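You operate a simulated robot arm through the tools that you are given. There is no shell and no other tool. Be economical: measure what you need, move in short steps, check, and stop when the job is done.

Carry out the task below with a simulated robot arm. There is one attempt and no reset: what you move stays moved.

JOB
Clear the red chair and push it in.
Fine: purple scarf into the blue drawer and shut it, red book on the sideboard top. Where these are worked on the way, their far stop is far enough and under half their travel is too little: blue drawer.
Where things are to end (x, y in the base frame): purple scarf within 0.06 m of [0.97, -0.13]; red book within 0.06 m of [0.37, -0.58].

Only the result counts: the job must be done as asked and must still hold three seconds after the hand-in. Knocking over, shifting, dropping, spilling or breaking anything else fails it.

ROBOT AND FRAMES
A 7-joint arm with a two-finger parallel gripper on a trunk, on a base that drives. Base frame: it is fixed to the floor where the robot stands at the start and does not move with it; the origin is under the middle of the robot, x ahead of it, y to its left, z up. Units: m, degrees, N and s.
With the tool pointing down near the work surface it reaches from about 0.1 to 0.9 m from the robot's upright axis, wherever it stands. Its first joint turns from -166.0 to 166.0 degrees. Places, roughly: blue drawer [1, -0.1, 0.7]; green chair [-0.3, 1.5, 0.4]; inside of the blue drawer [1, -0.2, 0.7]; purple scarf [-1.5, 0.5, 0.5]; red book [-1.5, 0.75, 0.5]; red chair [-1.5, 0.6, 0.4]; sideboard top [0.7, -0.4, 0.8]; white drawer [0.3, -0.6, 0.7]; yellow drawer [0.6, -0.4, 0.7]. Payload 1.57 kg.
Tool frame: the origin (TCP) lies between the finger pads and is the grasp point; the fingertips stand 0.03 m ahead of it; z points along the fingers, y is the line along which they close. The gripper opens to 0.08 m. The fingers are 0.017 m wide and 0.012 m thick; the gripper's body (0.04 by 0.082 m) begins 0.08 m behind the TCP.
Orientation is that of the tool frame in the base frame, as a unit quaternion [x, y, z, w]. With the fingers straight down and closing along the base's y, the tool's x points along the base's -x, its y along +y and its z along -z.

CONTROLS
- The arm moves only by the tool nudge_tool. Its argument "moves" is a list of rows, each an object of numbers (a shift or turn left out is 0, a gripper value left out holds the last): "tx", "ty", "tz": the shift along the tool's x, y, z in units of 300 mm (1.0 is 300 mm); "wx", "wy", "wz": the turn, a rotation vector about the tool's x, y, z in units of 45 degrees (1.0 is 45 degrees). In form: [{"tx": .., "ty": .., "tz": .., "wx": .., "wy": .., "wz": ..}, ...]. A call has 1 to 8 rows; each row is the pose to reach, as a shift and turn from the pose commanded when the call began, along the tool's axes at that moment. "fingers" is the closure in counts, from 0 (fully open) to 255 (shut), set as the call begins (left out, the last holds). A call with a number of a shift or a turn outside -1 to 1 is refused whole. Each row takes 0.2 s and may step no farther than 0.05 m and 8.6 degrees from the row before; otherwise, or with a gripper value out of range, the whole call is refused. A pose out of reach is approached as far as the arm can. The call stops where the force on the tool passes 90 N (or 10 N more than at its start, if that is more) or the arm is blocked; 0.2 s more then pass. Each finger travels about 0.153 m/s and halts on what it meets, pressing with about 27 N; the grip force reading is that of the motor and also rises with nothing between the fingers. The clock runs only during rows and for 0.2 s after the last one: add rows that repeat a pose to give the fingers time. The reply holds the time, the measured pose of the TCP, the force on the tool along the base axes, the opening and the grip force, in the units named above and with some noise, with the torque about the TCP (base axes, N m) and any sound that the robot's microphone picked up.
- Cameras (640 x 400 px; columns grow to the right, rows downward): "scene" is now at [-0.0326, 0.1357, 1.3687]; the picture's right is [-0.64, -0.77, 0.00], its down [-0.46, 0.39, -0.80] and it looks along [0.61, -0.51, -0.60] (base axes); focal length 276 px, centre (320, 200). "wrist" rides on the gripper at [0.072, -0.007, -0.122] in the tool frame; the picture's right is [0.09, 1.00, 0.00], its down [-0.84, 0.08, -0.54] and it looks along [-0.54, 0.05, 0.84] (tool axes); focal length 238 px, centre (320, 200). There is no depth. A picture from a camera that has moved, and an enlarged one, comes with that camera's place and axes in the base frame and with its lens.
- snapshot(camera): a new picture of that camera. No time passes.
- steer(legs): drives the robot by 1 to 6 legs, each [ahead, left, turn to the left] in m, m and degrees, along the robot's own axes; the way and the turn of a leg run together, so that a leg with both is an arc; at most 1.5 m and 180 degrees a leg. The arm and the cameras ride along, it lands a little off, and it stops where it bumps. It gives what a move gives.
- turn_head(pan, tilt): turns the head with the scene camera to pan (to the left, within 143 degrees either way) and tilt (down, from -29 to 69), counted from straight ahead of the robot. It gives what a move gives.
- close_up(camera, box): a new picture of the part [left, top, right, bottom] of that camera's present view, enlarged. No time passes.
- hand_in(): hands the job in; it is judged then, once.

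Work in short steps. Places have to be worked out from the pictures, the camera data and where the tool is seen: move nearer, look again, correct. Check each grasp and each placing, and mend what went wrong. You have 120 turns and 82 pictures in all, those below and enlarged ones among them. Open the gripper and draw the arm clear of the work before you hand the job in, unless the task says otherwise; then end with one line.

The tools are called after "Call:" as a command line: name --argument value ..., lists and objects as JSON in quotes. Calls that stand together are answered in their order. nudge_tool: Moves the arm, as the interface text tells. Its arguments: {"type":"object","properties":{"moves":{"type":"array"},"fingers":{"type":"number"}},"required":["moves"]} The other tools are called the same way: steer (legs) drives the base; turn_head (pan, tilt) turns the head that bears the scene camera; snapshot (camera) takes a picture; close_up (camera, box) takes an enlarged picture of a part of a camera's view; hand_in () hands the job in.

At the start:

```text
time: 0.0
tool_pos: [0.619, -0.1067, 1.0291]
tcp_rot: [0.0, 1.0, 0.0, 0.0]
ft_force: [0.1, 0.4, -0.4]
torque: [0.02, 0.01, 0.0]
gripper_width: 0.08
gripper_force: 0.1
robot x, y, heading: [0.0007, -0.0039, 0.2]
head pan, tilt: [-40.0, 37.0]
```

scene: 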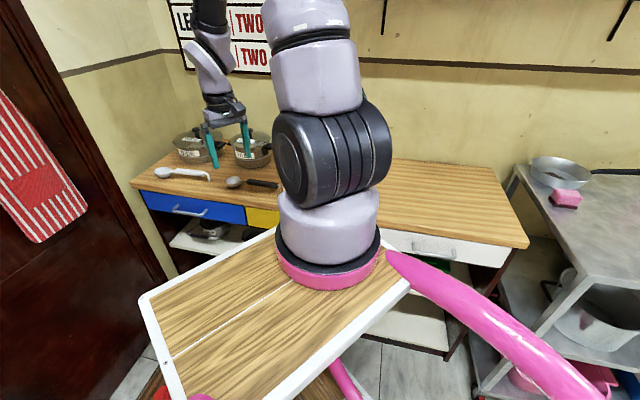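
wrist: 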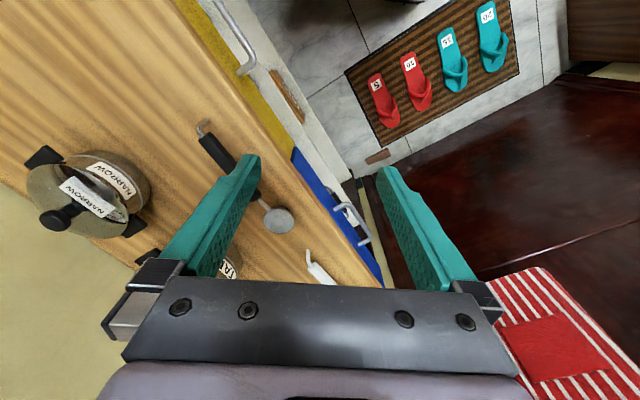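

I'll look at the chair behind me first by turning the head.

Call:
turn_head --pan 143 --tilt 25

Call:
snapshot --camera "scene"

```text
time: 2.7
tool_pos: [0.6182, -0.1079, 1.0284]
tcp_rot: [-0.001, 1.0, 0.0, 0.0]
ft_force: [-0.5, 0.3, 0.8]
torque: [0.03, -0.01, -0.02]
gripper_width: 0.0799
gripper_force: 0.1
robot x, y, heading: [-0.0039, 0.0021, 0.0]
head pan, tilt: [143.0, 25.0]
```

```text
79 pictures are left
camera scene: at [-0.1728, 0.247, 1.3875], right [0.6, 0.8, 0.0], down [0.34, -0.25, -0.91], along [-0.72, 0.55, -0.42], focal length 276 px, centre (320, 200)
```

scene: 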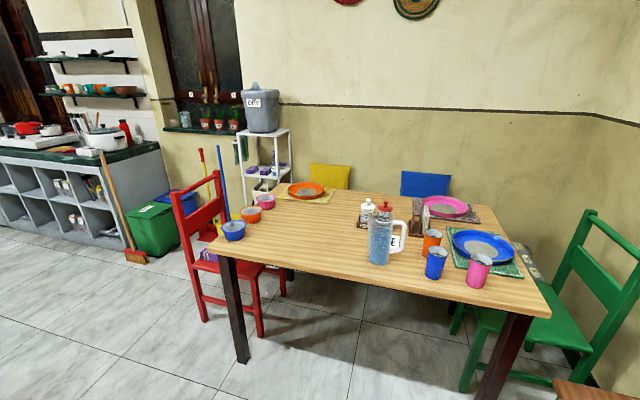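

Furniture is at roughly 37° to my axes: the table runs along (0.8,0.6), with the red chair at its far-left end. Now look at the blue drawer before opening it.

Call:
turn_head --pan -15 --tilt 40

Call:
snapshot --camera "scene"

```text
time: 5.2
tool_pos: [0.6186, -0.1074, 1.0288]
tcp_rot: [0.0, 1.0, -0.001, 0.001]
ft_force: [0.4, 0.3, 0.1]
torque: [-0.01, 0.0, 0.03]
gripper_width: 0.0802
gripper_force: 0.0
robot x, y, heading: [0.0025, -0.001, 0.1]
head pan, tilt: [-15.0, 40.0]
```

```text
78 pictures are left
camera scene: at [-0.0171, 0.1696, 1.3641], right [-0.26, -0.97, 0.0], down [-0.62, 0.17, -0.77], along [0.74, -0.2, -0.64], focal length 276 px, centre (320, 200)
```

scene: 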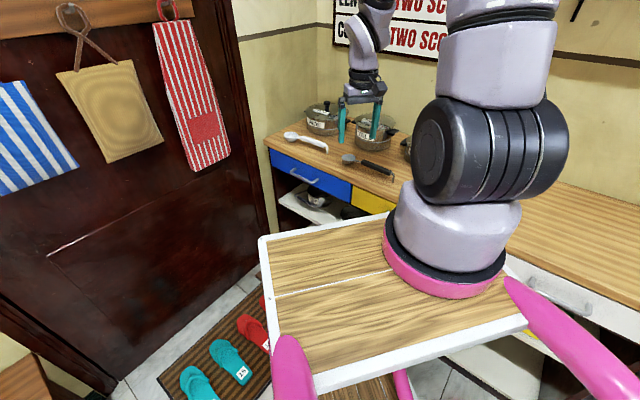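

Call:
close_up --camera "scene" --box '[250, 120, 430, 240]'

```text
3.33 times, centred on (340, 180) of scene
camera zoom: at [-0.0171, 0.1696, 1.3641], right [-0.26, -0.97, 0.0], down [-0.62, 0.17, -0.77], along [0.74, -0.2, -0.64], focal length 920 px, centre (253, 267)
```

zoom: 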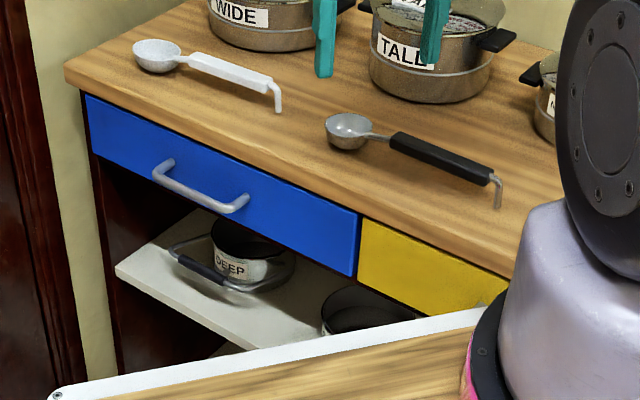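

Handle triangulates to about (0.885, -0.008, 0.715); the sideboard front faces direction (-0.61, 0.79). I drive parallel to the sideboard by a little to have it comfortably in reach.

Call:
steer --legs '[[0.16, 0.13, 0]]'

Call:
snapshot --camera "wrist"

```text
time: 6.7
tool_pos: [0.7059, -0.0121, 1.028]
tcp_rot: [-0.013, 1.0, -0.001, 0.0]
ft_force: [-0.1, -0.1, 0.8]
torque: [-0.01, -0.01, 0.0]
gripper_width: 0.08
gripper_force: 0.0
robot x, y, heading: [0.0862, 0.0787, 1.4]
head pan, tilt: [-15.0, 40.0]
stopped in leg 1: the robot was blocked; the commanded pose is now the measured one
```

```text
76 pictures are left
camera wrist: at [0.6344, -0.0207, 1.1501], right [-0.12, 0.99, 0.0], down [0.83, 0.1, 0.54], along [0.54, 0.06, -0.84], focal length 238 px, centre (320, 200)
```

wrist: 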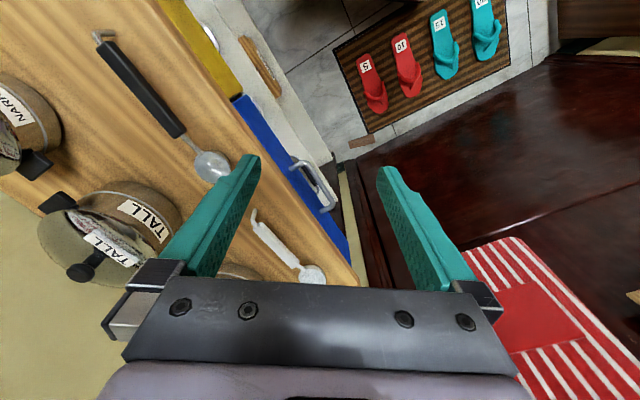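

Handle confirmed near (0.88, -0.01, 0.715). I turn the tool so the fingers close along the drawer's normal, shifting out in front of the handle.

Call:
nudge_tool --moves '[{"tx": -0.07, "ty": 0.07, "wz": -0.16}, {"tx": -0.14, "ty": 0.14, "wz": -0.32}, {"tx": -0.21, "ty": 0.21, "wz": -0.48}, {"tx": -0.28, "ty": 0.28, "wz": -0.64}, {"tx": -0.33, "ty": 0.35, "wz": -0.787}]' --fingers 0

Call:
nudge_tool --moves '[{"wx": 0.167}, {"wx": 0.334}, {"wx": 0.5}, {"wx": 0.667}, {"wx": 0.834}, {"wx": 1.0}]'

Call:
nudge_tool --moves '[{"wx": 0.167}, {"wx": 0.334}, {"wx": 0.5}, {"wx": 0.667}]'

Call:
snapshot --camera "wrist"

Call:
snapshot --camera "scene"

```text
time: 7.9
tool_pos: [0.8027, 0.0967, 1.0291]
tcp_rot: [-0.317, 0.948, 0.0, 0.0]
ft_force: [-0.1, 0.3, 0.7]
torque: [-0.03, 0.0, -0.03]
gripper_width: 0.0799
gripper_force: 0.1
robot x, y, heading: [0.0845, 0.0801, 1.3]
head pan, tilt: [-15.0, 40.0]
```

```text
time: 9.3
tool_pos: [0.8035, 0.0945, 1.028]
tcp_rot: [-0.291, 0.876, -0.365, 0.122]
ft_force: [0.1, -0.3, 1.2]
torque: [-0.01, 0.02, 0.02]
gripper_width: 0.0801
gripper_force: 0.0
robot x, y, heading: [0.0853, 0.0793, 1.7]
head pan, tilt: [-15.0, 40.0]
```

```text
time: 10.3
tool_pos: [0.8023, 0.0954, 1.0282]
tcp_rot: [-0.251, 0.752, -0.579, 0.193]
ft_force: [0.4, -0.2, 0.4]
torque: [0.04, 0.0, -0.01]
gripper_width: 0.0799
gripper_force: 0.1
robot x, y, heading: [0.0833, 0.0772, 1.7]
head pan, tilt: [-15.0, 40.0]
```

```text
75 pictures are left
camera wrist: at [0.6754, 0.1445, 1.0655], right [-0.23, 0.15, -0.96], down [0.34, 0.94, 0.06], along [0.91, -0.32, -0.26], focal length 238 px, centre (320, 200)
```

wrist: 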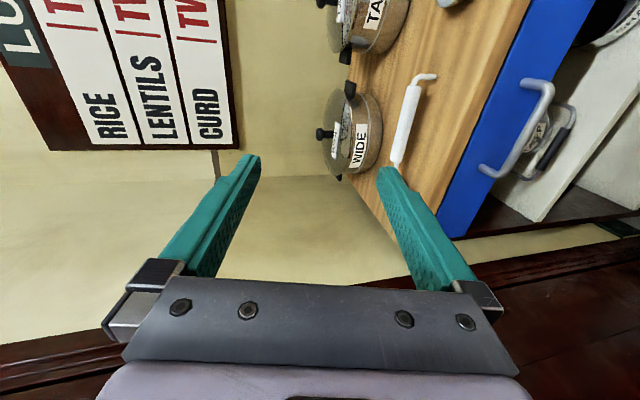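

```text
74 pictures are left
camera scene: at [0.0636, 0.2475, 1.3642], right [-0.23, -0.97, 0.0], down [-0.63, 0.15, -0.77], along [0.75, -0.18, -0.64], focal length 276 px, centre (320, 200)
```

scene: 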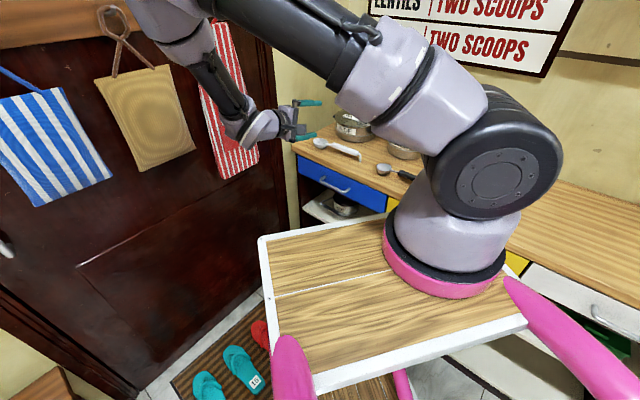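

Arm is oriented toward the drawer (15° downward), handle seen about (0.875, -0.007, 0.712). I lower to a stand-off 0.1 m in front of it.

Call:
nudge_tool --moves '[{"ty": 0.13, "tz": 0.049}, {"ty": 0.26, "tz": 0.098}, {"ty": 0.39, "tz": 0.147}, {"ty": 0.52, "tz": 0.196}, {"ty": 0.65, "tz": 0.245}, {"ty": 0.78, "tz": 0.294}, {"ty": 0.9, "tz": 0.34}, {"ty": 0.909, "tz": 0.343, "tx": 0.01}]'

Call:
snapshot --camera "wrist"

Call:
close_up --camera "scene" --box '[200, 100, 440, 260]'

```text
time: 12.1
tool_pos: [0.8183, 0.0708, 0.7371]
tcp_rot: [-0.251, 0.752, -0.578, 0.193]
ft_force: [0.2, 0.1, 0.1]
torque: [-0.02, 0.01, 0.02]
gripper_width: 0.0799
gripper_force: 0.1
robot x, y, heading: [0.0894, 0.0773, 1.4]
head pan, tilt: [-15.0, 40.0]
```

```text
73 pictures are left
camera wrist: at [0.6898, 0.121, 0.7749], right [-0.23, 0.15, -0.96], down [0.34, 0.94, 0.06], along [0.91, -0.32, -0.26], focal length 238 px, centre (320, 200)
```

wrist: 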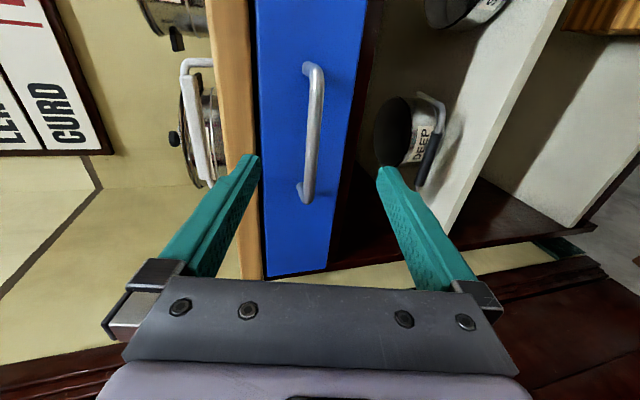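

```text
2.50 times, centred on (320, 180) of scene
camera zoom: at [0.0636, 0.2478, 1.3641], right [-0.23, -0.97, 0.0], down [-0.63, 0.15, -0.77], along [0.75, -0.18, -0.64], focal length 690 px, centre (320, 250)
```

zoom: 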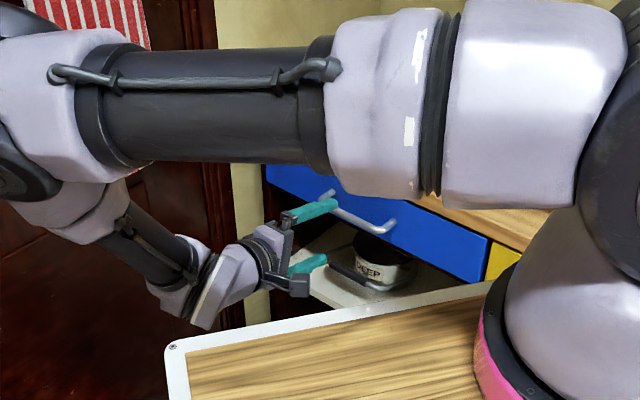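

The bar is centred between the fingers in height and sideways. Advance 0.078 m along the fingers, then close.

Call:
nudge_tool --moves '[{"tz": 0.1}, {"tz": 0.2}, {"tz": 0.26}]'

Call:
nudge_tool --moves '[{"tx": 0}, {"tx": 0}, {"tx": 0}]' --fingers 255

Call:
snapshot --camera "wrist"

```text
time: 12.9
tool_pos: [0.8641, 0.0103, 0.718]
tcp_rot: [-0.251, 0.753, -0.578, 0.192]
ft_force: [-7.8, 4.4, 3.7]
torque: [-0.3, -0.46, -0.15]
gripper_width: 0.0799
gripper_force: 0.1
robot x, y, heading: [0.0898, 0.0789, 2.0]
head pan, tilt: [-15.0, 40.0]
```

```text
time: 13.7
tool_pos: [0.8639, 0.0096, 0.7233]
tcp_rot: [-0.247, 0.75, -0.582, 0.196]
ft_force: [0.5, -3.4, 56.8]
torque: [-0.39, 0.08, -0.6]
gripper_width: 0.0119
gripper_force: 29.6
robot x, y, heading: [0.0886, 0.0806, 1.6]
head pan, tilt: [-15.0, 40.0]
```

```text
71 pictures are left
camera wrist: at [0.7364, 0.059, 0.7587], right [-0.22, 0.15, -0.97], down [0.34, 0.94, 0.06], along [0.91, -0.32, -0.25], focal length 238 px, centre (320, 200)
```

wrist: 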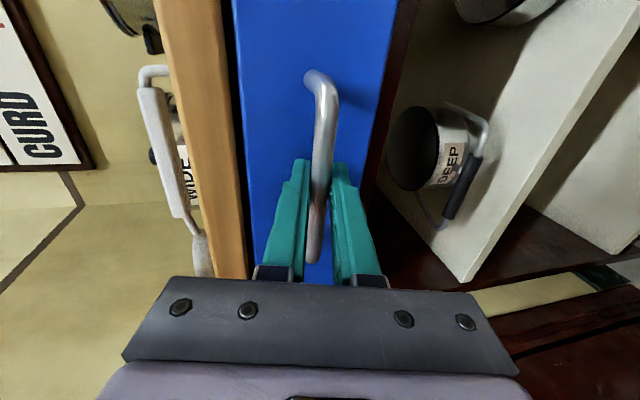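

Bar is gripped (0.012 m). Pull outward along the drawer normal in small steps, easing the vertical strain.

Call:
nudge_tool --moves '[{"ty": 0.0, "tz": -0.05}, {"ty": 0.03, "tz": -0.161}, {"ty": 0.06, "tz": -0.26}, {"ty": 0.087, "tz": -0.36}, {"ty": 0.113, "tz": -0.46}, {"ty": 0.14, "tz": -0.56}]'

Call:
snapshot --camera "scene"

```text
time: 15.1
tool_pos: [0.7592, 0.1509, 0.723]
tcp_rot: [-0.251, 0.752, -0.578, 0.193]
ft_force: [0.9, 2.7, 39.3]
torque: [0.01, -0.25, 0.76]
gripper_width: 0.0119
gripper_force: 29.2
robot x, y, heading: [0.0863, 0.0764, 1.5]
head pan, tilt: [-15.0, 40.0]
```

```text
70 pictures are left
camera scene: at [0.0626, 0.2477, 1.3641], right [-0.23, -0.97, 0.0], down [-0.62, 0.15, -0.77], along [0.75, -0.18, -0.64], focal length 276 px, centre (320, 200)
```

scene: 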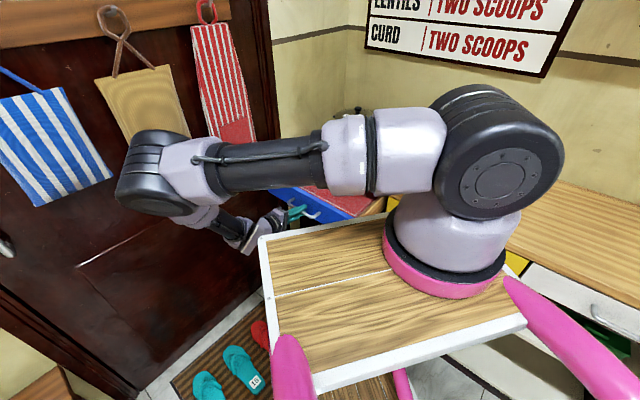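

Drawer is out about 0.175 m; pull on gently toward its stop.

Call:
nudge_tool --moves '[{"ty": 0.03, "tz": -0.1}, {"ty": 0.057, "tz": -0.2}, {"ty": 0.084, "tz": -0.3}, {"ty": 0.11, "tz": -0.4}]'

Call:
snapshot --camera "scene"

```text
time: 16.1
tool_pos: [0.6944, 0.2323, 0.7254]
tcp_rot: [-0.243, 0.746, -0.589, 0.194]
ft_force: [-3.6, -6.6, 31.8]
torque: [-0.5, -0.1, 0.04]
gripper_width: 0.0119
gripper_force: 28.6
robot x, y, heading: [0.0906, 0.0758, 1.4]
head pan, tilt: [-15.0, 40.0]
stopped in row 4: the force on the tool passed its limit at 143 N (the readings are from after the stop); the commanded pose is now the measured one
```

```text
69 pictures are left
camera scene: at [0.0634, 0.2469, 1.3642], right [-0.23, -0.97, 0.0], down [-0.62, 0.15, -0.77], along [0.75, -0.18, -0.64], focal length 276 px, centre (320, 200)
```

scene: 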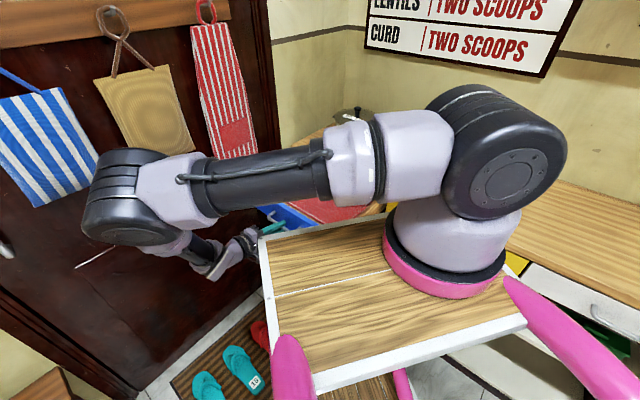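

The drawer hit its far stop at about 0.28 m. Release and back off.

Call:
nudge_tool --moves '[{"tz": 0}, {"tz": 0}, {"tz": 0}]' --fingers 0

Call:
nudge_tool --moves '[{"tz": -0.13}, {"tz": -0.26}, {"tz": -0.33}]'

Call:
snapshot --camera "wrist"

```text
time: 16.9
tool_pos: [0.6943, 0.2346, 0.7226]
tcp_rot: [-0.245, 0.748, -0.586, 0.193]
ft_force: [0.4, 0.1, -0.4]
torque: [0.01, -0.01, 0.02]
gripper_width: 0.0799
gripper_force: 0.1
robot x, y, heading: [0.0873, 0.0782, 1.6]
head pan, tilt: [-15.0, 40.0]
```

```text
time: 17.7
tool_pos: [0.6374, 0.313, 0.7451]
tcp_rot: [-0.244, 0.748, -0.587, 0.191]
ft_force: [1.0, 0.9, 0.3]
torque: [-0.01, 0.01, 0.02]
gripper_width: 0.0798
gripper_force: 0.0
robot x, y, heading: [0.085, 0.0765, 1.4]
head pan, tilt: [-15.0, 40.0]
```

```text
68 pictures are left
camera wrist: at [0.5104, 0.363, 0.7808], right [-0.21, 0.14, -0.97], down [0.35, 0.93, 0.05], along [0.91, -0.33, -0.25], focal length 238 px, centre (320, 200)
```

wrist: 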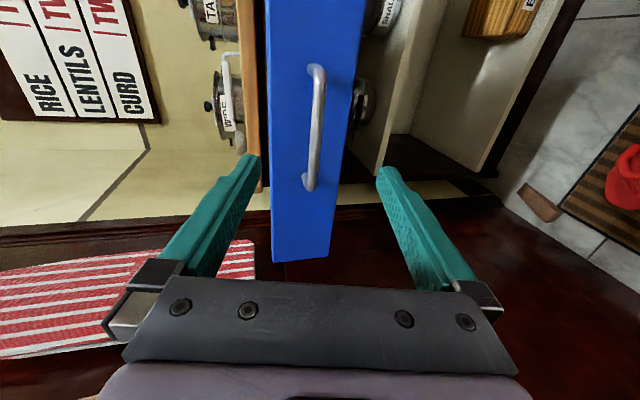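

Released cleanly. Raise the arm and turn the tool down again for travelling.

Call:
nudge_tool --moves '[{"ty": -0.14, "tz": -0.037}, {"ty": -0.28, "tz": -0.075}, {"ty": -0.42, "tz": -0.112}, {"ty": -0.56, "tz": -0.15}, {"ty": -0.7, "tz": -0.187}, {"ty": -0.84, "tz": -0.225}, {"ty": -0.97, "tz": -0.26}]'

Call:
nudge_tool --moves '[{"wx": -0.167}, {"wx": -0.334}, {"wx": -0.5}, {"wx": -0.667}, {"wx": -0.834}, {"wx": -1.0}]'

Call:
nudge_tool --moves '[{"wx": -0.167}, {"wx": -0.334}, {"wx": -0.5}, {"wx": -0.68}]'

Call:
snapshot --camera "scene"

Call:
snapshot --camera "wrist"

```text
time: 19.3
tool_pos: [0.631, 0.3197, 1.0458]
tcp_rot: [-0.245, 0.748, -0.587, 0.192]
ft_force: [-0.1, 1.0, -0.2]
torque: [-0.02, -0.04, 0.01]
gripper_width: 0.0799
gripper_force: 0.1
robot x, y, heading: [0.0901, 0.0777, 1.8]
head pan, tilt: [-15.0, 40.0]
```

```text
time: 20.7
tool_pos: [0.632, 0.3176, 1.0471]
tcp_rot: [-0.3, 0.916, -0.255, 0.083]
ft_force: [-0.3, 0.1, 0.3]
torque: [-0.04, -0.03, -0.01]
gripper_width: 0.0801
gripper_force: 0.0
robot x, y, heading: [0.0859, 0.0765, 1.5]
head pan, tilt: [-15.0, 40.0]
```

```text
time: 21.7
tool_pos: [0.6327, 0.3172, 1.0481]
tcp_rot: [-0.312, 0.95, -0.005, 0.003]
ft_force: [-0.7, -0.2, -0.3]
torque: [-0.04, -0.01, -0.02]
gripper_width: 0.0797
gripper_force: 0.1
robot x, y, heading: [0.0894, 0.0804, 1.8]
head pan, tilt: [-15.0, 40.0]
```

```text
67 pictures are left
camera scene: at [0.064, 0.2477, 1.3641], right [-0.23, -0.97, 0.0], down [-0.63, 0.15, -0.77], along [0.75, -0.18, -0.64], focal length 276 px, centre (320, 200)
```

scene: 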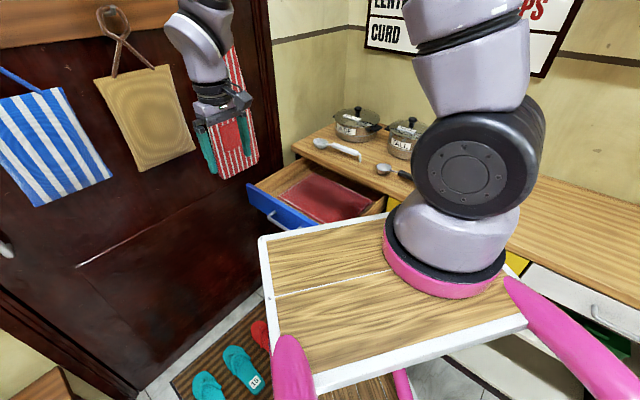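

```text
66 pictures are left
camera wrist: at [0.5773, 0.2699, 1.1696], right [-0.66, 0.75, -0.01], down [0.62, 0.56, 0.54], along [0.41, 0.36, -0.84], focal length 238 px, centre (320, 200)
```

wrist: 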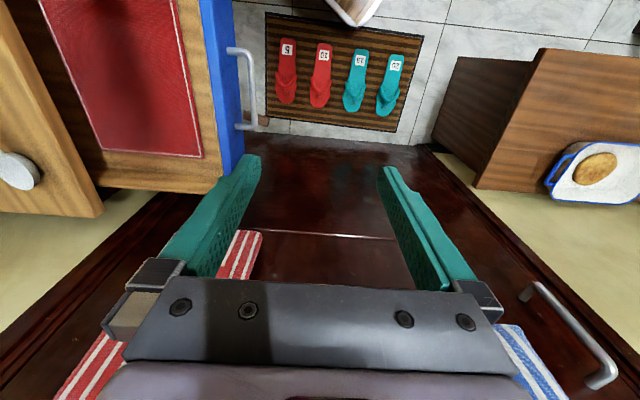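

The drawer is open and empty apart from its lining. I draw the arm in, then reverse toward the chair, and look.

Call:
nudge_tool --moves '[{"tx": 0.1, "ty": -0.04}, {"tx": 0.2, "ty": -0.08}, {"tx": 0.3, "ty": -0.12}, {"tx": 0.33, "ty": -0.25}]'

Call:
steer --legs '[[-1.25, -0.06, 0]]'

Call:
turn_head --pan 105 --tilt 45

Call:
snapshot --camera "scene"

```text
time: 22.7
tool_pos: [0.5963, 0.1971, 1.0468]
tcp_rot: [-0.312, 0.95, -0.005, 0.001]
ft_force: [0.7, -0.7, 0.0]
torque: [-0.02, 0.01, 0.01]
gripper_width: 0.0799
gripper_force: 0.1
robot x, y, heading: [0.0844, 0.0768, 1.5]
head pan, tilt: [-15.0, 40.0]
```

```text
time: 29.0
tool_pos: [-0.6528, 0.103, 1.0472]
tcp_rot: [-0.311, 0.951, -0.005, 0.003]
ft_force: [0.1, -0.3, 0.2]
torque: [0.01, 0.01, 0.01]
gripper_width: 0.0799
gripper_force: 0.0
robot x, y, heading: [-1.1655, -0.0172, 1.4]
head pan, tilt: [-15.0, 40.0]
```

```text
time: 31.0
tool_pos: [-0.6526, 0.103, 1.0489]
tcp_rot: [-0.311, 0.951, -0.004, 0.001]
ft_force: [0.6, -0.9, 0.4]
torque: [-0.02, 0.03, -0.03]
gripper_width: 0.0801
gripper_force: 0.0
robot x, y, heading: [-1.1651, -0.0129, 1.4]
head pan, tilt: [105.0, 45.0]
```

```text
65 pictures are left
camera scene: at [-1.2909, 0.2519, 1.3569], right [0.96, 0.28, 0.0], down [0.2, -0.68, -0.71], along [-0.2, 0.68, -0.71], focal length 276 px, centre (320, 200)
```

scene: 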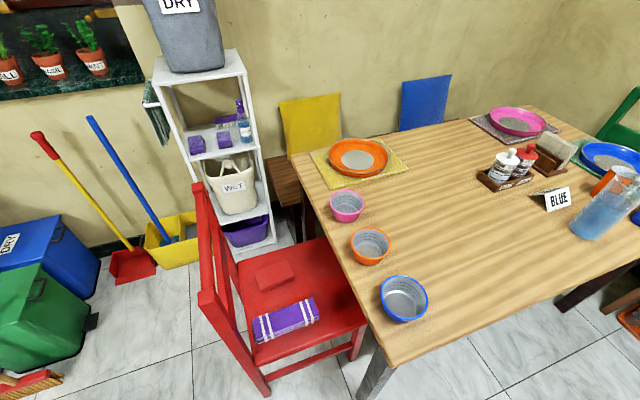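

Clear view: scarf about (-1.49, 0.56) and book about (-1.59, 0.69) on the seat, table edge clear of both. I turn the base by 105° left so the arm faces the chair.

Call:
steer --legs '[[0, 0, 105]]'

Call:
turn_head --pan 5 --tilt 50

Call:
snapshot --camera "scene"

Call:
snapshot --camera "wrist"

```text
time: 35.9
tool_pos: [-1.4167, 0.4444, 1.0484]
tcp_rot: [0.946, -0.325, 0.001, -0.005]
ft_force: [-0.6, 0.6, 0.4]
torque: [-0.01, 0.03, -0.02]
gripper_width: 0.0802
gripper_force: 0.0
robot x, y, heading: [-1.1614, -0.0166, 107.4]
head pan, tilt: [105.0, 45.0]
```

```text
time: 37.6
tool_pos: [-1.418, 0.4433, 1.048]
tcp_rot: [0.946, -0.324, 0.003, -0.005]
ft_force: [1.0, 0.2, 0.0]
torque: [0.02, -0.03, -0.02]
gripper_width: 0.0802
gripper_force: 0.1
robot x, y, heading: [-1.1639, -0.0143, 107.1]
head pan, tilt: [5.0, 50.0]
```

```text
64 pictures are left
camera scene: at [-1.3437, -0.0944, 1.35], right [0.92, 0.38, 0.0], down [0.29, -0.71, -0.64], along [-0.25, 0.59, -0.77], focal length 276 px, centre (320, 200)
```

scene: 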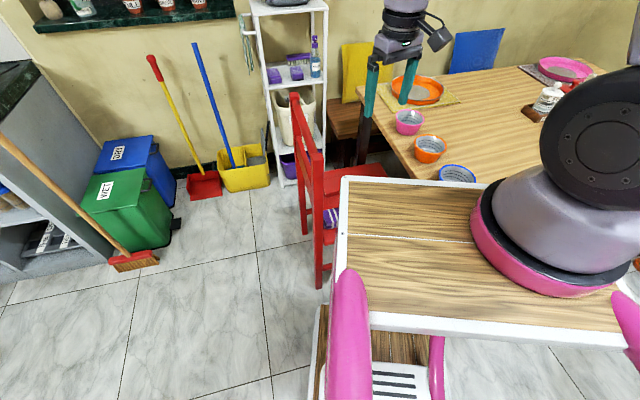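

```text
63 pictures are left
camera wrist: at [-1.3573, 0.4032, 1.1698], right [-0.54, -0.84, -0.01], down [-0.71, 0.45, 0.54], along [-0.45, 0.3, -0.84], focal length 238 px, centre (320, 200)
```

wrist: 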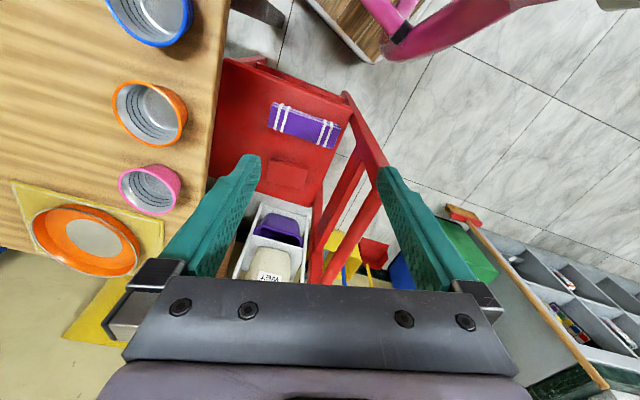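

Scarf is centred near (-1.488, 0.555), long axis along the table's length, about 0.07 m wide. I move above it and turn the fingers to close across it.

Call:
nudge_tool --moves '[{"tx": -0.07, "ty": -0.025, "wz": -0.167}, {"tx": -0.14, "ty": -0.05, "wz": -0.333}, {"tx": -0.21, "ty": -0.075, "wz": -0.5}, {"tx": -0.28, "ty": -0.1, "wz": -0.667}, {"tx": -0.35, "ty": -0.125, "wz": -0.833}, {"tx": -0.413, "ty": -0.151, "wz": -1.0}]'

Call:
nudge_tool --moves '[{"tz": 0.15, "wz": -0.166}, {"tz": 0.3, "wz": -0.332}, {"tz": 0.45, "wz": -0.5}, {"tz": 0.6, "wz": -0.662}, {"tz": 0.75, "wz": -0.662}]'

Call:
snapshot --camera "wrist"

```text
time: 39.0
tool_pos: [-1.4871, 0.5562, 1.0484]
tcp_rot: [0.998, 0.063, 0.003, -0.004]
ft_force: [0.2, -0.6, 0.2]
torque: [0.01, -0.01, 0.01]
gripper_width: 0.0799
gripper_force: 0.0
robot x, y, heading: [-1.1615, -0.0167, 107.1]
head pan, tilt: [5.0, 50.0]
```

```text
time: 40.2
tool_pos: [-1.4841, 0.5584, 0.8239]
tcp_rot: [0.949, 0.316, 0.004, -0.003]
ft_force: [-0.5, 0.2, -1.1]
torque: [0.03, -0.01, -0.03]
gripper_width: 0.08
gripper_force: 0.0
robot x, y, heading: [-1.1643, -0.0145, 107.3]
head pan, tilt: [5.0, 50.0]
```

```text
62 pictures are left
camera wrist: at [-1.432, 0.6051, 0.9464], right [0.67, -0.74, 0.0], down [-0.63, -0.57, 0.53], along [-0.4, -0.36, -0.85], focal length 238 px, centre (320, 200)
```

wrist: 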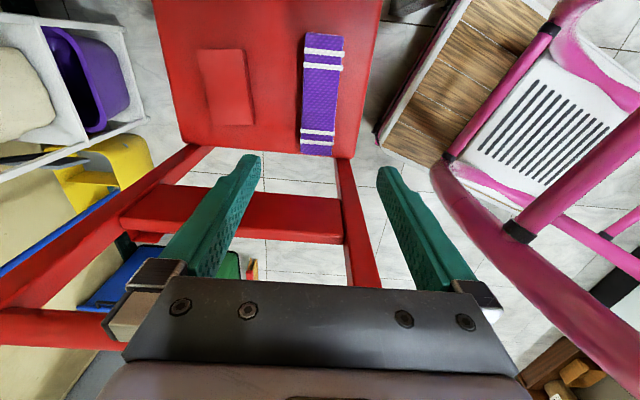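

Scarf is right under the tool; its width is near the gripper's limit, so I enlarge to measure it.

Call:
close_up --camera "wrist" --box '[180, 0, 400, 160]'

```text
2.50 times, centred on (290, 80) of wrist
camera zoom: at [-1.432, 0.6051, 0.9464], right [0.67, -0.74, 0.0], down [-0.63, -0.57, 0.53], along [-0.4, -0.36, -0.85], focal length 596 px, centre (395, 500)
```

zoom: 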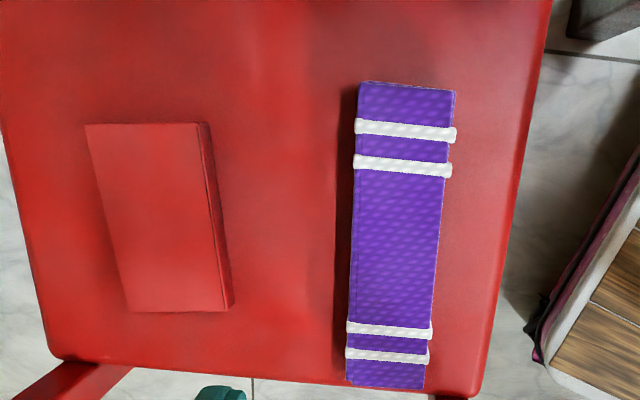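

Scarf is about 0.063 m wide and centred under the tool. I descend most of the way with a 3° trim.

Call:
nudge_tool --moves '[{"tz": 0.15, "wz": -0.06}, {"tz": 0.3, "wz": -0.06}, {"tz": 0.45, "wz": -0.06}, {"tz": 0.6, "wz": -0.06}, {"tz": 0.75, "wz": -0.06}, {"tz": 0.88, "wz": -0.06}, {"tz": 0.95, "wz": -0.06, "tx": -0.015}]'

Call:
snapshot --camera "wrist"

Call:
snapshot --camera "scene"

```text
time: 41.8
tool_pos: [-1.4863, 0.557, 0.5379]
tcp_rot: [0.941, 0.339, 0.004, -0.003]
ft_force: [-0.6, 1.0, 0.9]
torque: [-0.01, -0.01, -0.01]
gripper_width: 0.08
gripper_force: 0.0
robot x, y, heading: [-1.163, -0.0149, 107.4]
head pan, tilt: [5.0, 50.0]
```

```text
60 pictures are left
camera wrist: at [-1.4369, 0.6071, 0.6601], right [0.71, -0.71, 0.0], down [-0.6, -0.6, 0.53], along [-0.38, -0.37, -0.85], focal length 238 px, centre (320, 200)
```

wrist: 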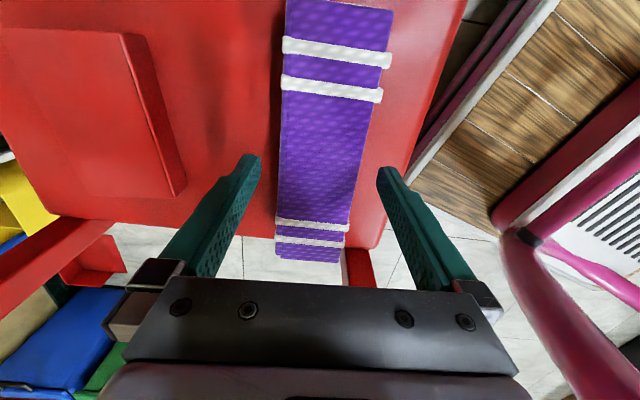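

```text
59 pictures are left
camera scene: at [-1.3436, -0.0944, 1.3499], right [0.92, 0.38, 0.0], down [0.29, -0.71, -0.64], along [-0.25, 0.59, -0.77], focal length 276 px, centre (320, 200)
```

scene: 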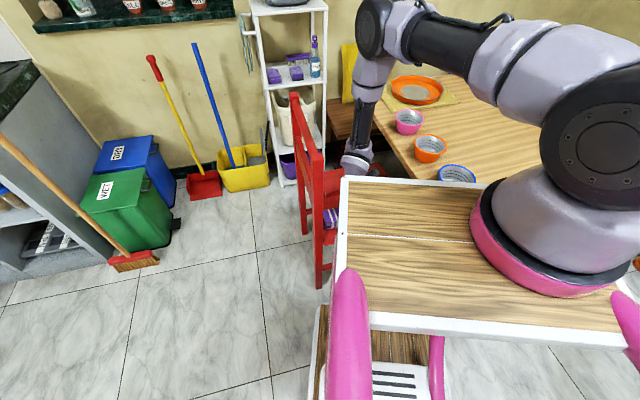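

Aligned. Descend slowly the last 5 cm, watching the force, and look.

Call:
nudge_tool --moves '[{"tz": 0.05}, {"tz": 0.1}, {"tz": 0.13}, {"tz": 0.15}, {"tz": 0.165}]'

Call:
snapshot --camera "wrist"

```text
time: 43.0
tool_pos: [-1.4856, 0.5573, 0.4879]
tcp_rot: [0.941, 0.339, 0.004, -0.004]
ft_force: [-0.3, -0.2, -0.4]
torque: [0.0, 0.02, 0.03]
gripper_width: 0.0799
gripper_force: 0.0
robot x, y, heading: [-1.1656, -0.0164, 107.3]
head pan, tilt: [5.0, 50.0]
```

```text
58 pictures are left
camera wrist: at [-1.4368, 0.607, 0.6109], right [0.71, -0.71, 0.0], down [-0.6, -0.6, 0.53], along [-0.38, -0.38, -0.85], focal length 238 px, centre (320, 200)
```

wrist: 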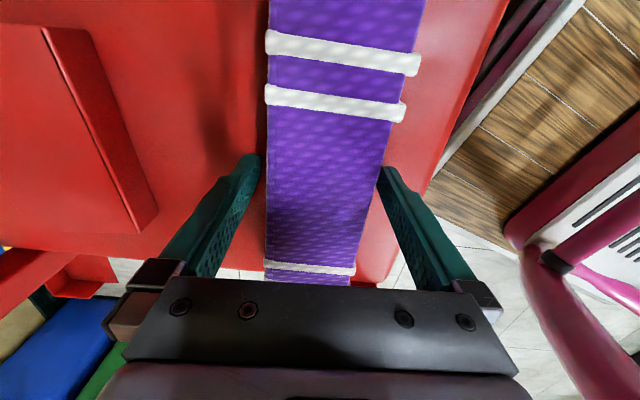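

Scarf top estimates at ~0.495, so the fingertips (0.458) already straddle it. Close the fingers.

Call:
nudge_tool --moves '[{"tz": 0}, {"tz": 0}, {"tz": 0}]' --fingers 255

Call:
nudge_tool --moves '[{"tz": -0.1}, {"tz": -0.2}, {"tz": -0.35}, {"tz": -0.5}]'

Call:
snapshot --camera "wrist"

```text
time: 43.8
tool_pos: [-1.4856, 0.5576, 0.4888]
tcp_rot: [0.941, 0.339, 0.005, -0.003]
ft_force: [0.0, 0.3, 0.3]
torque: [-0.01, -0.02, 0.02]
gripper_width: 0.0621
gripper_force: 26.9
robot x, y, heading: [-1.164, -0.0153, 107.3]
head pan, tilt: [5.0, 50.0]
```

```text
time: 44.8
tool_pos: [-1.4864, 0.5559, 0.6408]
tcp_rot: [0.941, 0.339, 0.004, -0.002]
ft_force: [0.3, -0.1, -1.1]
torque: [0.06, -0.02, 0.0]
gripper_width: 0.0621
gripper_force: 27.0
robot x, y, heading: [-1.1634, -0.0122, 107.3]
head pan, tilt: [5.0, 50.0]
```

```text
57 pictures are left
camera wrist: at [-1.4359, 0.6056, 0.7626], right [0.71, -0.71, 0.0], down [-0.6, -0.6, 0.53], along [-0.38, -0.38, -0.85], focal length 238 px, centre (320, 200)
```

wrist: 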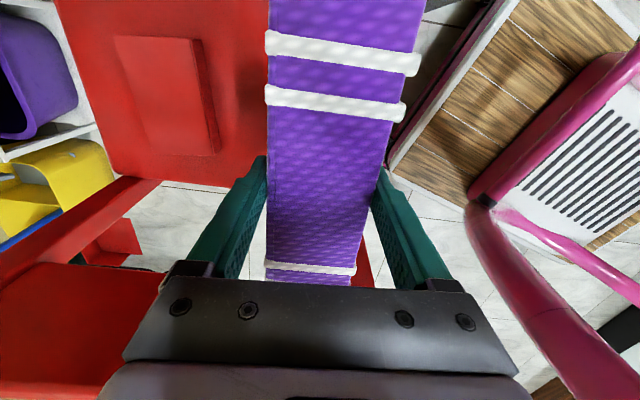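

Scarf is held (0.062 m). Lift it to travelling height and draw it in a little.

Call:
nudge_tool --moves '[{"tz": -0.15}, {"tz": -0.3}, {"tz": -0.45}, {"tz": -0.6}, {"tz": -0.75}, {"tz": -0.9}, {"tz": -1.0}]'

Call:
nudge_tool --moves '[{"tz": -0.13}, {"tz": -0.26}, {"tz": -0.37}, {"tz": -0.37, "ty": 0.13, "tx": -0.023}, {"tz": -0.37, "ty": 0.26, "tx": -0.046}, {"tz": -0.37, "ty": 0.39, "tx": -0.07}]'

Call:
steer --legs '[[0, 0, -106], [1.19, 0.04, 0]]'

Call:
turn_head --pan -10 --tilt 42

Call:
snapshot --camera "scene"

```text
time: 46.4
tool_pos: [-1.4898, 0.5531, 0.9392]
tcp_rot: [0.941, 0.339, 0.005, -0.003]
ft_force: [0.9, 0.2, -2.1]
torque: [0.0, -0.06, 0.01]
gripper_width: 0.0621
gripper_force: 26.7
robot x, y, heading: [-1.1667, -0.0143, 107.7]
head pan, tilt: [5.0, 50.0]
```

```text
time: 47.8
tool_pos: [-1.432, 0.4487, 1.0487]
tcp_rot: [0.941, 0.339, 0.004, -0.003]
ft_force: [0.5, 0.3, -0.5]
torque: [0.0, -0.01, 0.02]
gripper_width: 0.062
gripper_force: 26.6
robot x, y, heading: [-1.1642, -0.0129, 107.4]
head pan, tilt: [5.0, 50.0]
```

```text
time: 58.3
tool_pos: [0.5356, 0.1945, 1.0499]
tcp_rot: [0.839, -0.544, 0.005, 0.001]
ft_force: [0.0, 0.5, -1.5]
torque: [-0.01, -0.02, 0.01]
gripper_width: 0.0617
gripper_force: 26.9
robot x, y, heading: [0.0182, 0.0606, 1.9]
head pan, tilt: [5.0, 50.0]
```

```text
time: 59.0
tool_pos: [0.5351, 0.1934, 1.049]
tcp_rot: [0.838, -0.545, 0.006, 0.001]
ft_force: [-0.1, 0.4, -1.0]
torque: [0.02, 0.01, -0.04]
gripper_width: 0.0618
gripper_force: 26.7
robot x, y, heading: [0.0122, 0.0599, 2.0]
head pan, tilt: [-10.0, 42.0]
```

```text
56 pictures are left
camera scene: at [-0.0058, 0.2362, 1.3612], right [-0.14, -0.99, 0.0], down [-0.66, 0.09, -0.74], along [0.74, -0.1, -0.67], focal length 276 px, centre (320, 200)
```

scene: 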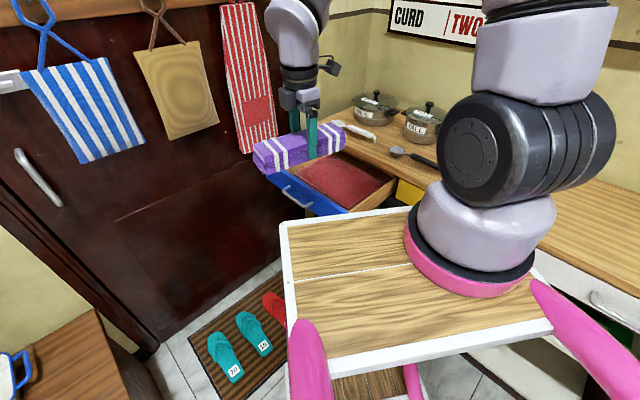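

I move over the open drawer while turning the scarf's long axis parallel to the drawer front.

Call:
nudge_tool --moves '[{"tx": 0.105, "ty": -0.108, "wz": 0.16}, {"tx": 0.21, "ty": -0.215, "wz": 0.32}, {"tx": 0.315, "ty": -0.323, "wz": 0.48}, {"tx": 0.42, "ty": -0.43, "wz": 0.64}, {"tx": 0.525, "ty": -0.538, "wz": 0.8}, {"tx": 0.6, "ty": -0.61, "wz": 0.95}, {"tx": 0.659, "ty": -0.673, "wz": 1.0}]'

Call:
nudge_tool --moves '[{"wz": 0.17}, {"wz": 0.34}, {"wz": 0.51}, {"wz": 0.68}, {"wz": 0.711}]'

Call:
snapshot --camera "wrist"

Call:
snapshot --camera "scene"

```text
time: 60.6
tool_pos: [0.8018, 0.0964, 1.0526]
tcp_rot: [-0.567, 0.824, -0.005, 0.0]
ft_force: [-0.5, 0.2, -0.9]
torque: [-0.01, 0.01, -0.03]
gripper_width: 0.0618
gripper_force: 26.7
robot x, y, heading: [0.0177, 0.0594, 1.9]
head pan, tilt: [-10.0, 42.0]
```

```text
time: 61.8
tool_pos: [0.8005, 0.0965, 1.0521]
tcp_rot: [-0.317, 0.948, -0.005, 0.002]
ft_force: [-0.6, 1.5, -1.8]
torque: [0.0, 0.0, 0.01]
gripper_width: 0.0617
gripper_force: 27.0
robot x, y, heading: [0.0162, 0.0624, 1.9]
head pan, tilt: [-10.0, 42.0]
```

```text
55 pictures are left
camera wrist: at [0.7454, 0.0481, 1.174], right [-0.67, 0.74, -0.01], down [0.62, 0.57, 0.54], along [0.41, 0.36, -0.84], focal length 238 px, centre (320, 200)
```

wrist: 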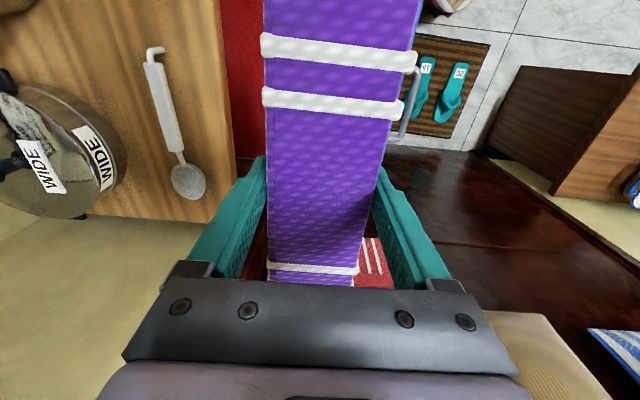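

```text
54 pictures are left
camera scene: at [-0.0058, 0.2361, 1.3612], right [-0.14, -0.99, 0.0], down [-0.66, 0.09, -0.74], along [0.74, -0.1, -0.67], focal length 276 px, centre (320, 200)
```

scene: 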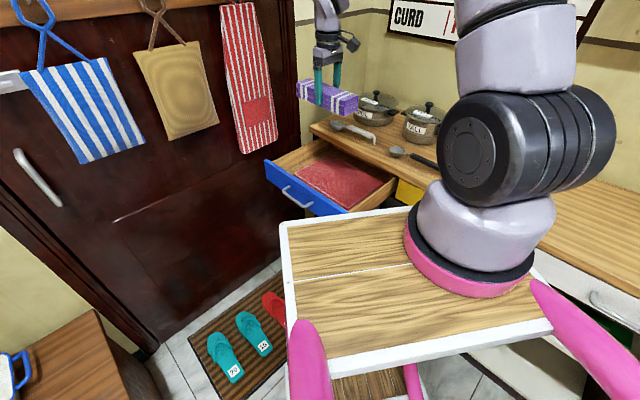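

The scarf is aligned above the drawer. Descend to about 0.76, then check.

Call:
nudge_tool --moves '[{"tz": 0.15}, {"tz": 0.3}, {"tz": 0.45}, {"tz": 0.6}, {"tz": 0.75}, {"tz": 0.88}, {"tz": 0.96}]'

Call:
snapshot --camera "wrist"

Call:
close_up --camera "scene" --box '[240, 100, 440, 225]'

```text
time: 63.4
tool_pos: [0.803, 0.0936, 0.7662]
tcp_rot: [-0.318, 0.948, -0.004, 0.002]
ft_force: [0.1, 0.7, -1.1]
torque: [0.01, -0.01, -0.02]
gripper_width: 0.0615
gripper_force: 26.6
robot x, y, heading: [0.0164, 0.0567, 2.1]
head pan, tilt: [-10.0, 42.0]
```

```text
53 pictures are left
camera wrist: at [0.7478, 0.0453, 0.8876], right [-0.67, 0.74, -0.01], down [0.62, 0.57, 0.54], along [0.41, 0.36, -0.84], focal length 238 px, centre (320, 200)
```

wrist: 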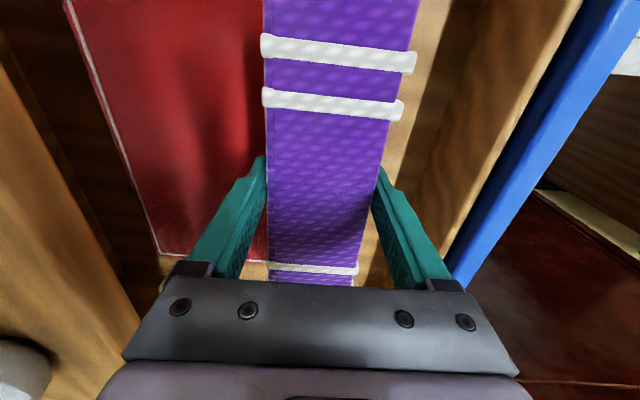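

```text
3.20 times, centred on (340, 162) of scene
camera zoom: at [-0.0061, 0.2361, 1.3612], right [-0.14, -0.99, 0.0], down [-0.66, 0.09, -0.74], along [0.74, -0.1, -0.67], focal length 883 px, centre (256, 320)
```

zoom: 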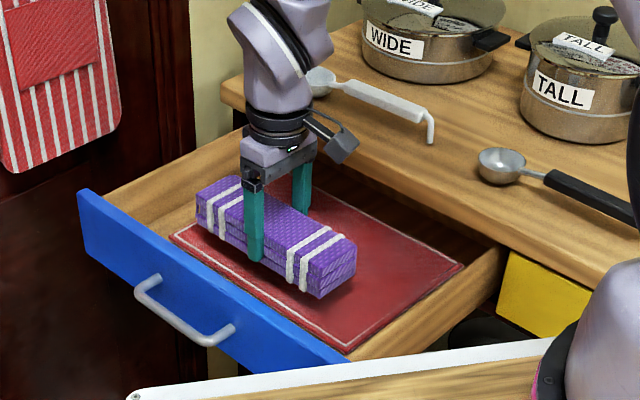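

The scarf sits well inside the drawer walls. Lower slowly until it touches the bottom.

Call:
nudge_tool --moves '[{"tz": 0.06}, {"tz": 0.11}, {"tz": 0.14}, {"tz": 0.16}, {"tz": 0.175}]'

Call:
close_up --camera "scene" --box '[240, 100, 440, 225]'

```text
time: 64.7
tool_pos: [0.8055, 0.0938, 0.7195]
tcp_rot: [-0.317, 0.948, -0.006, 0.006]
ft_force: [-13.5, -8.2, 41.2]
torque: [0.51, 1.73, 0.48]
gripper_width: 0.0616
gripper_force: 27.0
robot x, y, heading: [0.015, 0.0627, 1.7]
head pan, tilt: [-10.0, 42.0]
stopped in row 5: the force on the tool passed its limit at 97 N (the readings are from after the stop); the commanded pose is now the measured one
```

```text
3.20 times, centred on (340, 162) of scene
camera zoom: at [-0.0077, 0.2357, 1.3612], right [-0.14, -0.99, 0.0], down [-0.66, 0.09, -0.74], along [0.74, -0.1, -0.67], focal length 883 px, centre (256, 320)
```

zoom: 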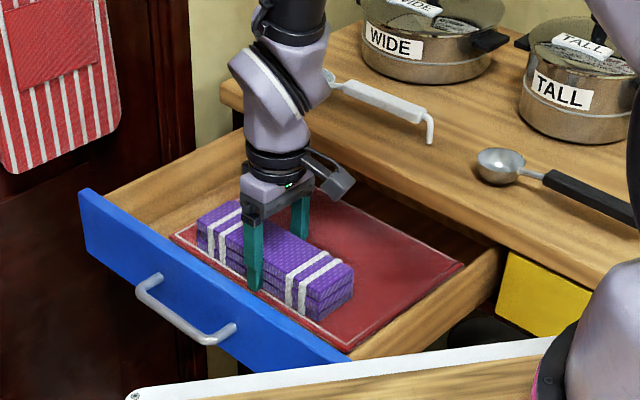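

It rests on the bottom. Open the fingers and rise.

Call:
nudge_tool --moves '[{"tz": -0.007}, {"tz": -0.007}, {"tz": -0.007}]' --fingers 0

Call:
nudge_tool --moves '[{"tz": -0.05}, {"tz": -0.2}, {"tz": -0.35}, {"tz": -0.5}, {"tz": -0.65}, {"tz": -0.8}, {"tz": -0.95}]'

Call:
snapshot --camera "wrist"

Call:
snapshot --camera "scene"

```text
time: 65.5
tool_pos: [0.8078, 0.0946, 0.7205]
tcp_rot: [-0.318, 0.948, -0.005, 0.006]
ft_force: [7.4, -5.4, 15.5]
torque: [0.31, 0.18, -0.07]
gripper_width: 0.0729
gripper_force: 0.0
robot x, y, heading: [0.0185, 0.0604, 2.1]
head pan, tilt: [-10.0, 42.0]
```

```text
time: 67.1
tool_pos: [0.8032, 0.0972, 1.0057]
tcp_rot: [-0.317, 0.948, -0.005, 0.006]
ft_force: [0.0, -1.2, -1.3]
torque: [0.01, 0.0, 0.01]
gripper_width: 0.0801
gripper_force: 0.0
robot x, y, heading: [0.0175, 0.0594, 1.7]
head pan, tilt: [-10.0, 42.0]
```

```text
50 pictures are left
camera wrist: at [0.7477, 0.0484, 1.1277], right [-0.67, 0.74, -0.01], down [0.61, 0.57, 0.55], along [0.41, 0.36, -0.84], focal length 238 px, centre (320, 200)
```

wrist: 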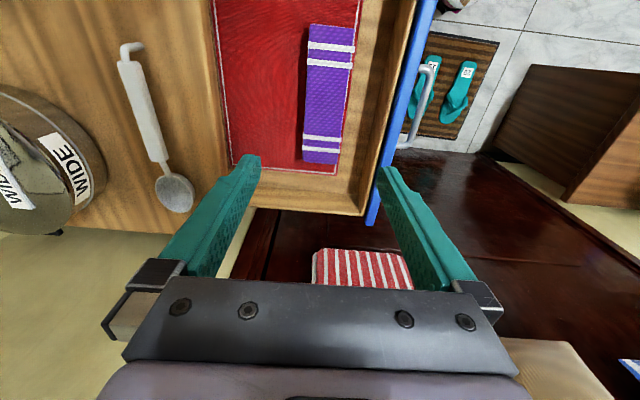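

```text
49 pictures are left
camera scene: at [-0.0054, 0.2361, 1.3612], right [-0.14, -0.99, 0.0], down [-0.66, 0.09, -0.74], along [0.74, -0.1, -0.67], focal length 276 px, centre (320, 200)
```

scene: 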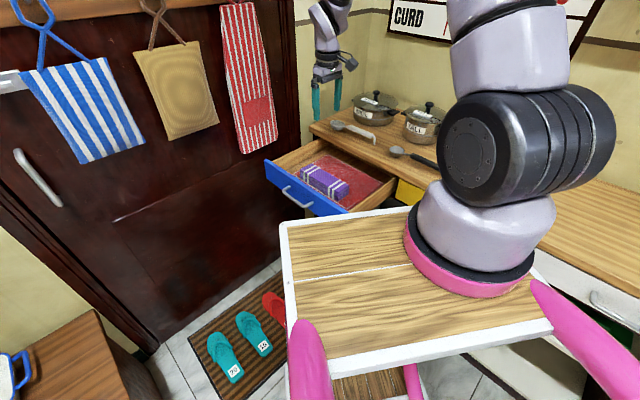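

Scarf lies at about (0.794, 0.10) in the open drawer, i.e. ≈(0.964, -0.12) once shut. Now I move out in front of the drawer, tilt the tool as before, and regrip the handle to close it.

Call:
nudge_tool --moves '[{"ty": 0.155}, {"ty": 0.31}, {"ty": 0.465}, {"ty": 0.62}, {"ty": 0.775}, {"ty": 0.925}]'

Call:
nudge_tool --moves '[{"wx": 0.167}, {"wx": 0.334}, {"wx": 0.5}, {"wx": 0.667}, {"wx": 0.834}, {"wx": 1.0}]'

Call:
nudge_tool --moves '[{"wx": 0.167}, {"wx": 0.334}, {"wx": 0.5}, {"wx": 0.667}]'

```text
time: 68.5
tool_pos: [0.6348, 0.3159, 1.0034]
tcp_rot: [-0.316, 0.949, -0.004, 0.005]
ft_force: [-0.8, -1.0, 0.1]
torque: [0.01, 0.06, -0.02]
gripper_width: 0.0803
gripper_force: 0.0
robot x, y, heading: [0.0167, 0.0604, 1.8]
head pan, tilt: [-10.0, 42.0]
```

```text
time: 69.9
tool_pos: [0.6368, 0.3151, 1.0017]
tcp_rot: [-0.289, 0.874, -0.37, 0.127]
ft_force: [1.1, -1.1, 0.0]
torque: [0.01, 0.05, 0.0]
gripper_width: 0.08
gripper_force: 0.0
robot x, y, heading: [0.0172, 0.0606, 1.9]
head pan, tilt: [-10.0, 42.0]
```

```text
time: 70.9
tool_pos: [0.6352, 0.3172, 1.0014]
tcp_rot: [-0.248, 0.749, -0.581, 0.199]
ft_force: [-0.1, -0.4, -0.2]
torque: [0.01, 0.01, -0.01]
gripper_width: 0.0802
gripper_force: 0.0
robot x, y, heading: [0.0142, 0.06, 2.3]
head pan, tilt: [-10.0, 42.0]
```

Now lower to the stand-off in front of the handle.

Call:
nudge_tool --moves '[{"ty": 0.138, "tz": 0.037}, {"ty": 0.276, "tz": 0.074}, {"ty": 0.414, "tz": 0.111}, {"ty": 0.552, "tz": 0.148}, {"ty": 0.69, "tz": 0.185}, {"ty": 0.827, "tz": 0.222}]'

Call:
snapshot --camera "wrist"

```text
time: 72.3
tool_pos: [0.6387, 0.319, 0.7459]
tcp_rot: [-0.249, 0.75, -0.581, 0.197]
ft_force: [-0.2, -0.1, 0.0]
torque: [0.0, 0.01, 0.02]
gripper_width: 0.0799
gripper_force: 0.1
robot x, y, heading: [0.0175, 0.0578, 2.0]
head pan, tilt: [-10.0, 42.0]
```

```text
48 pictures are left
camera wrist: at [0.5102, 0.3674, 0.7815], right [-0.22, 0.14, -0.97], down [0.34, 0.94, 0.07], along [0.92, -0.31, -0.25], focal length 238 px, centre (320, 200)
```

wrist: 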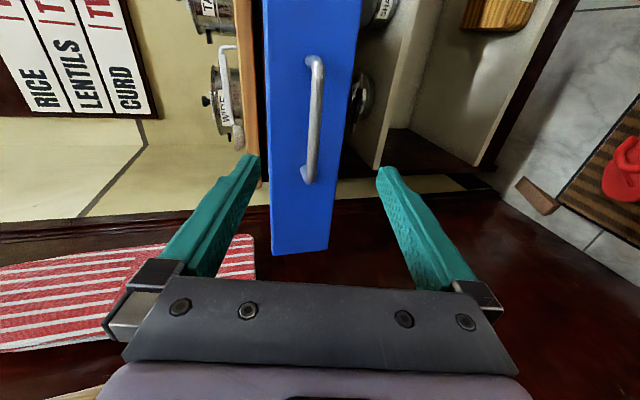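

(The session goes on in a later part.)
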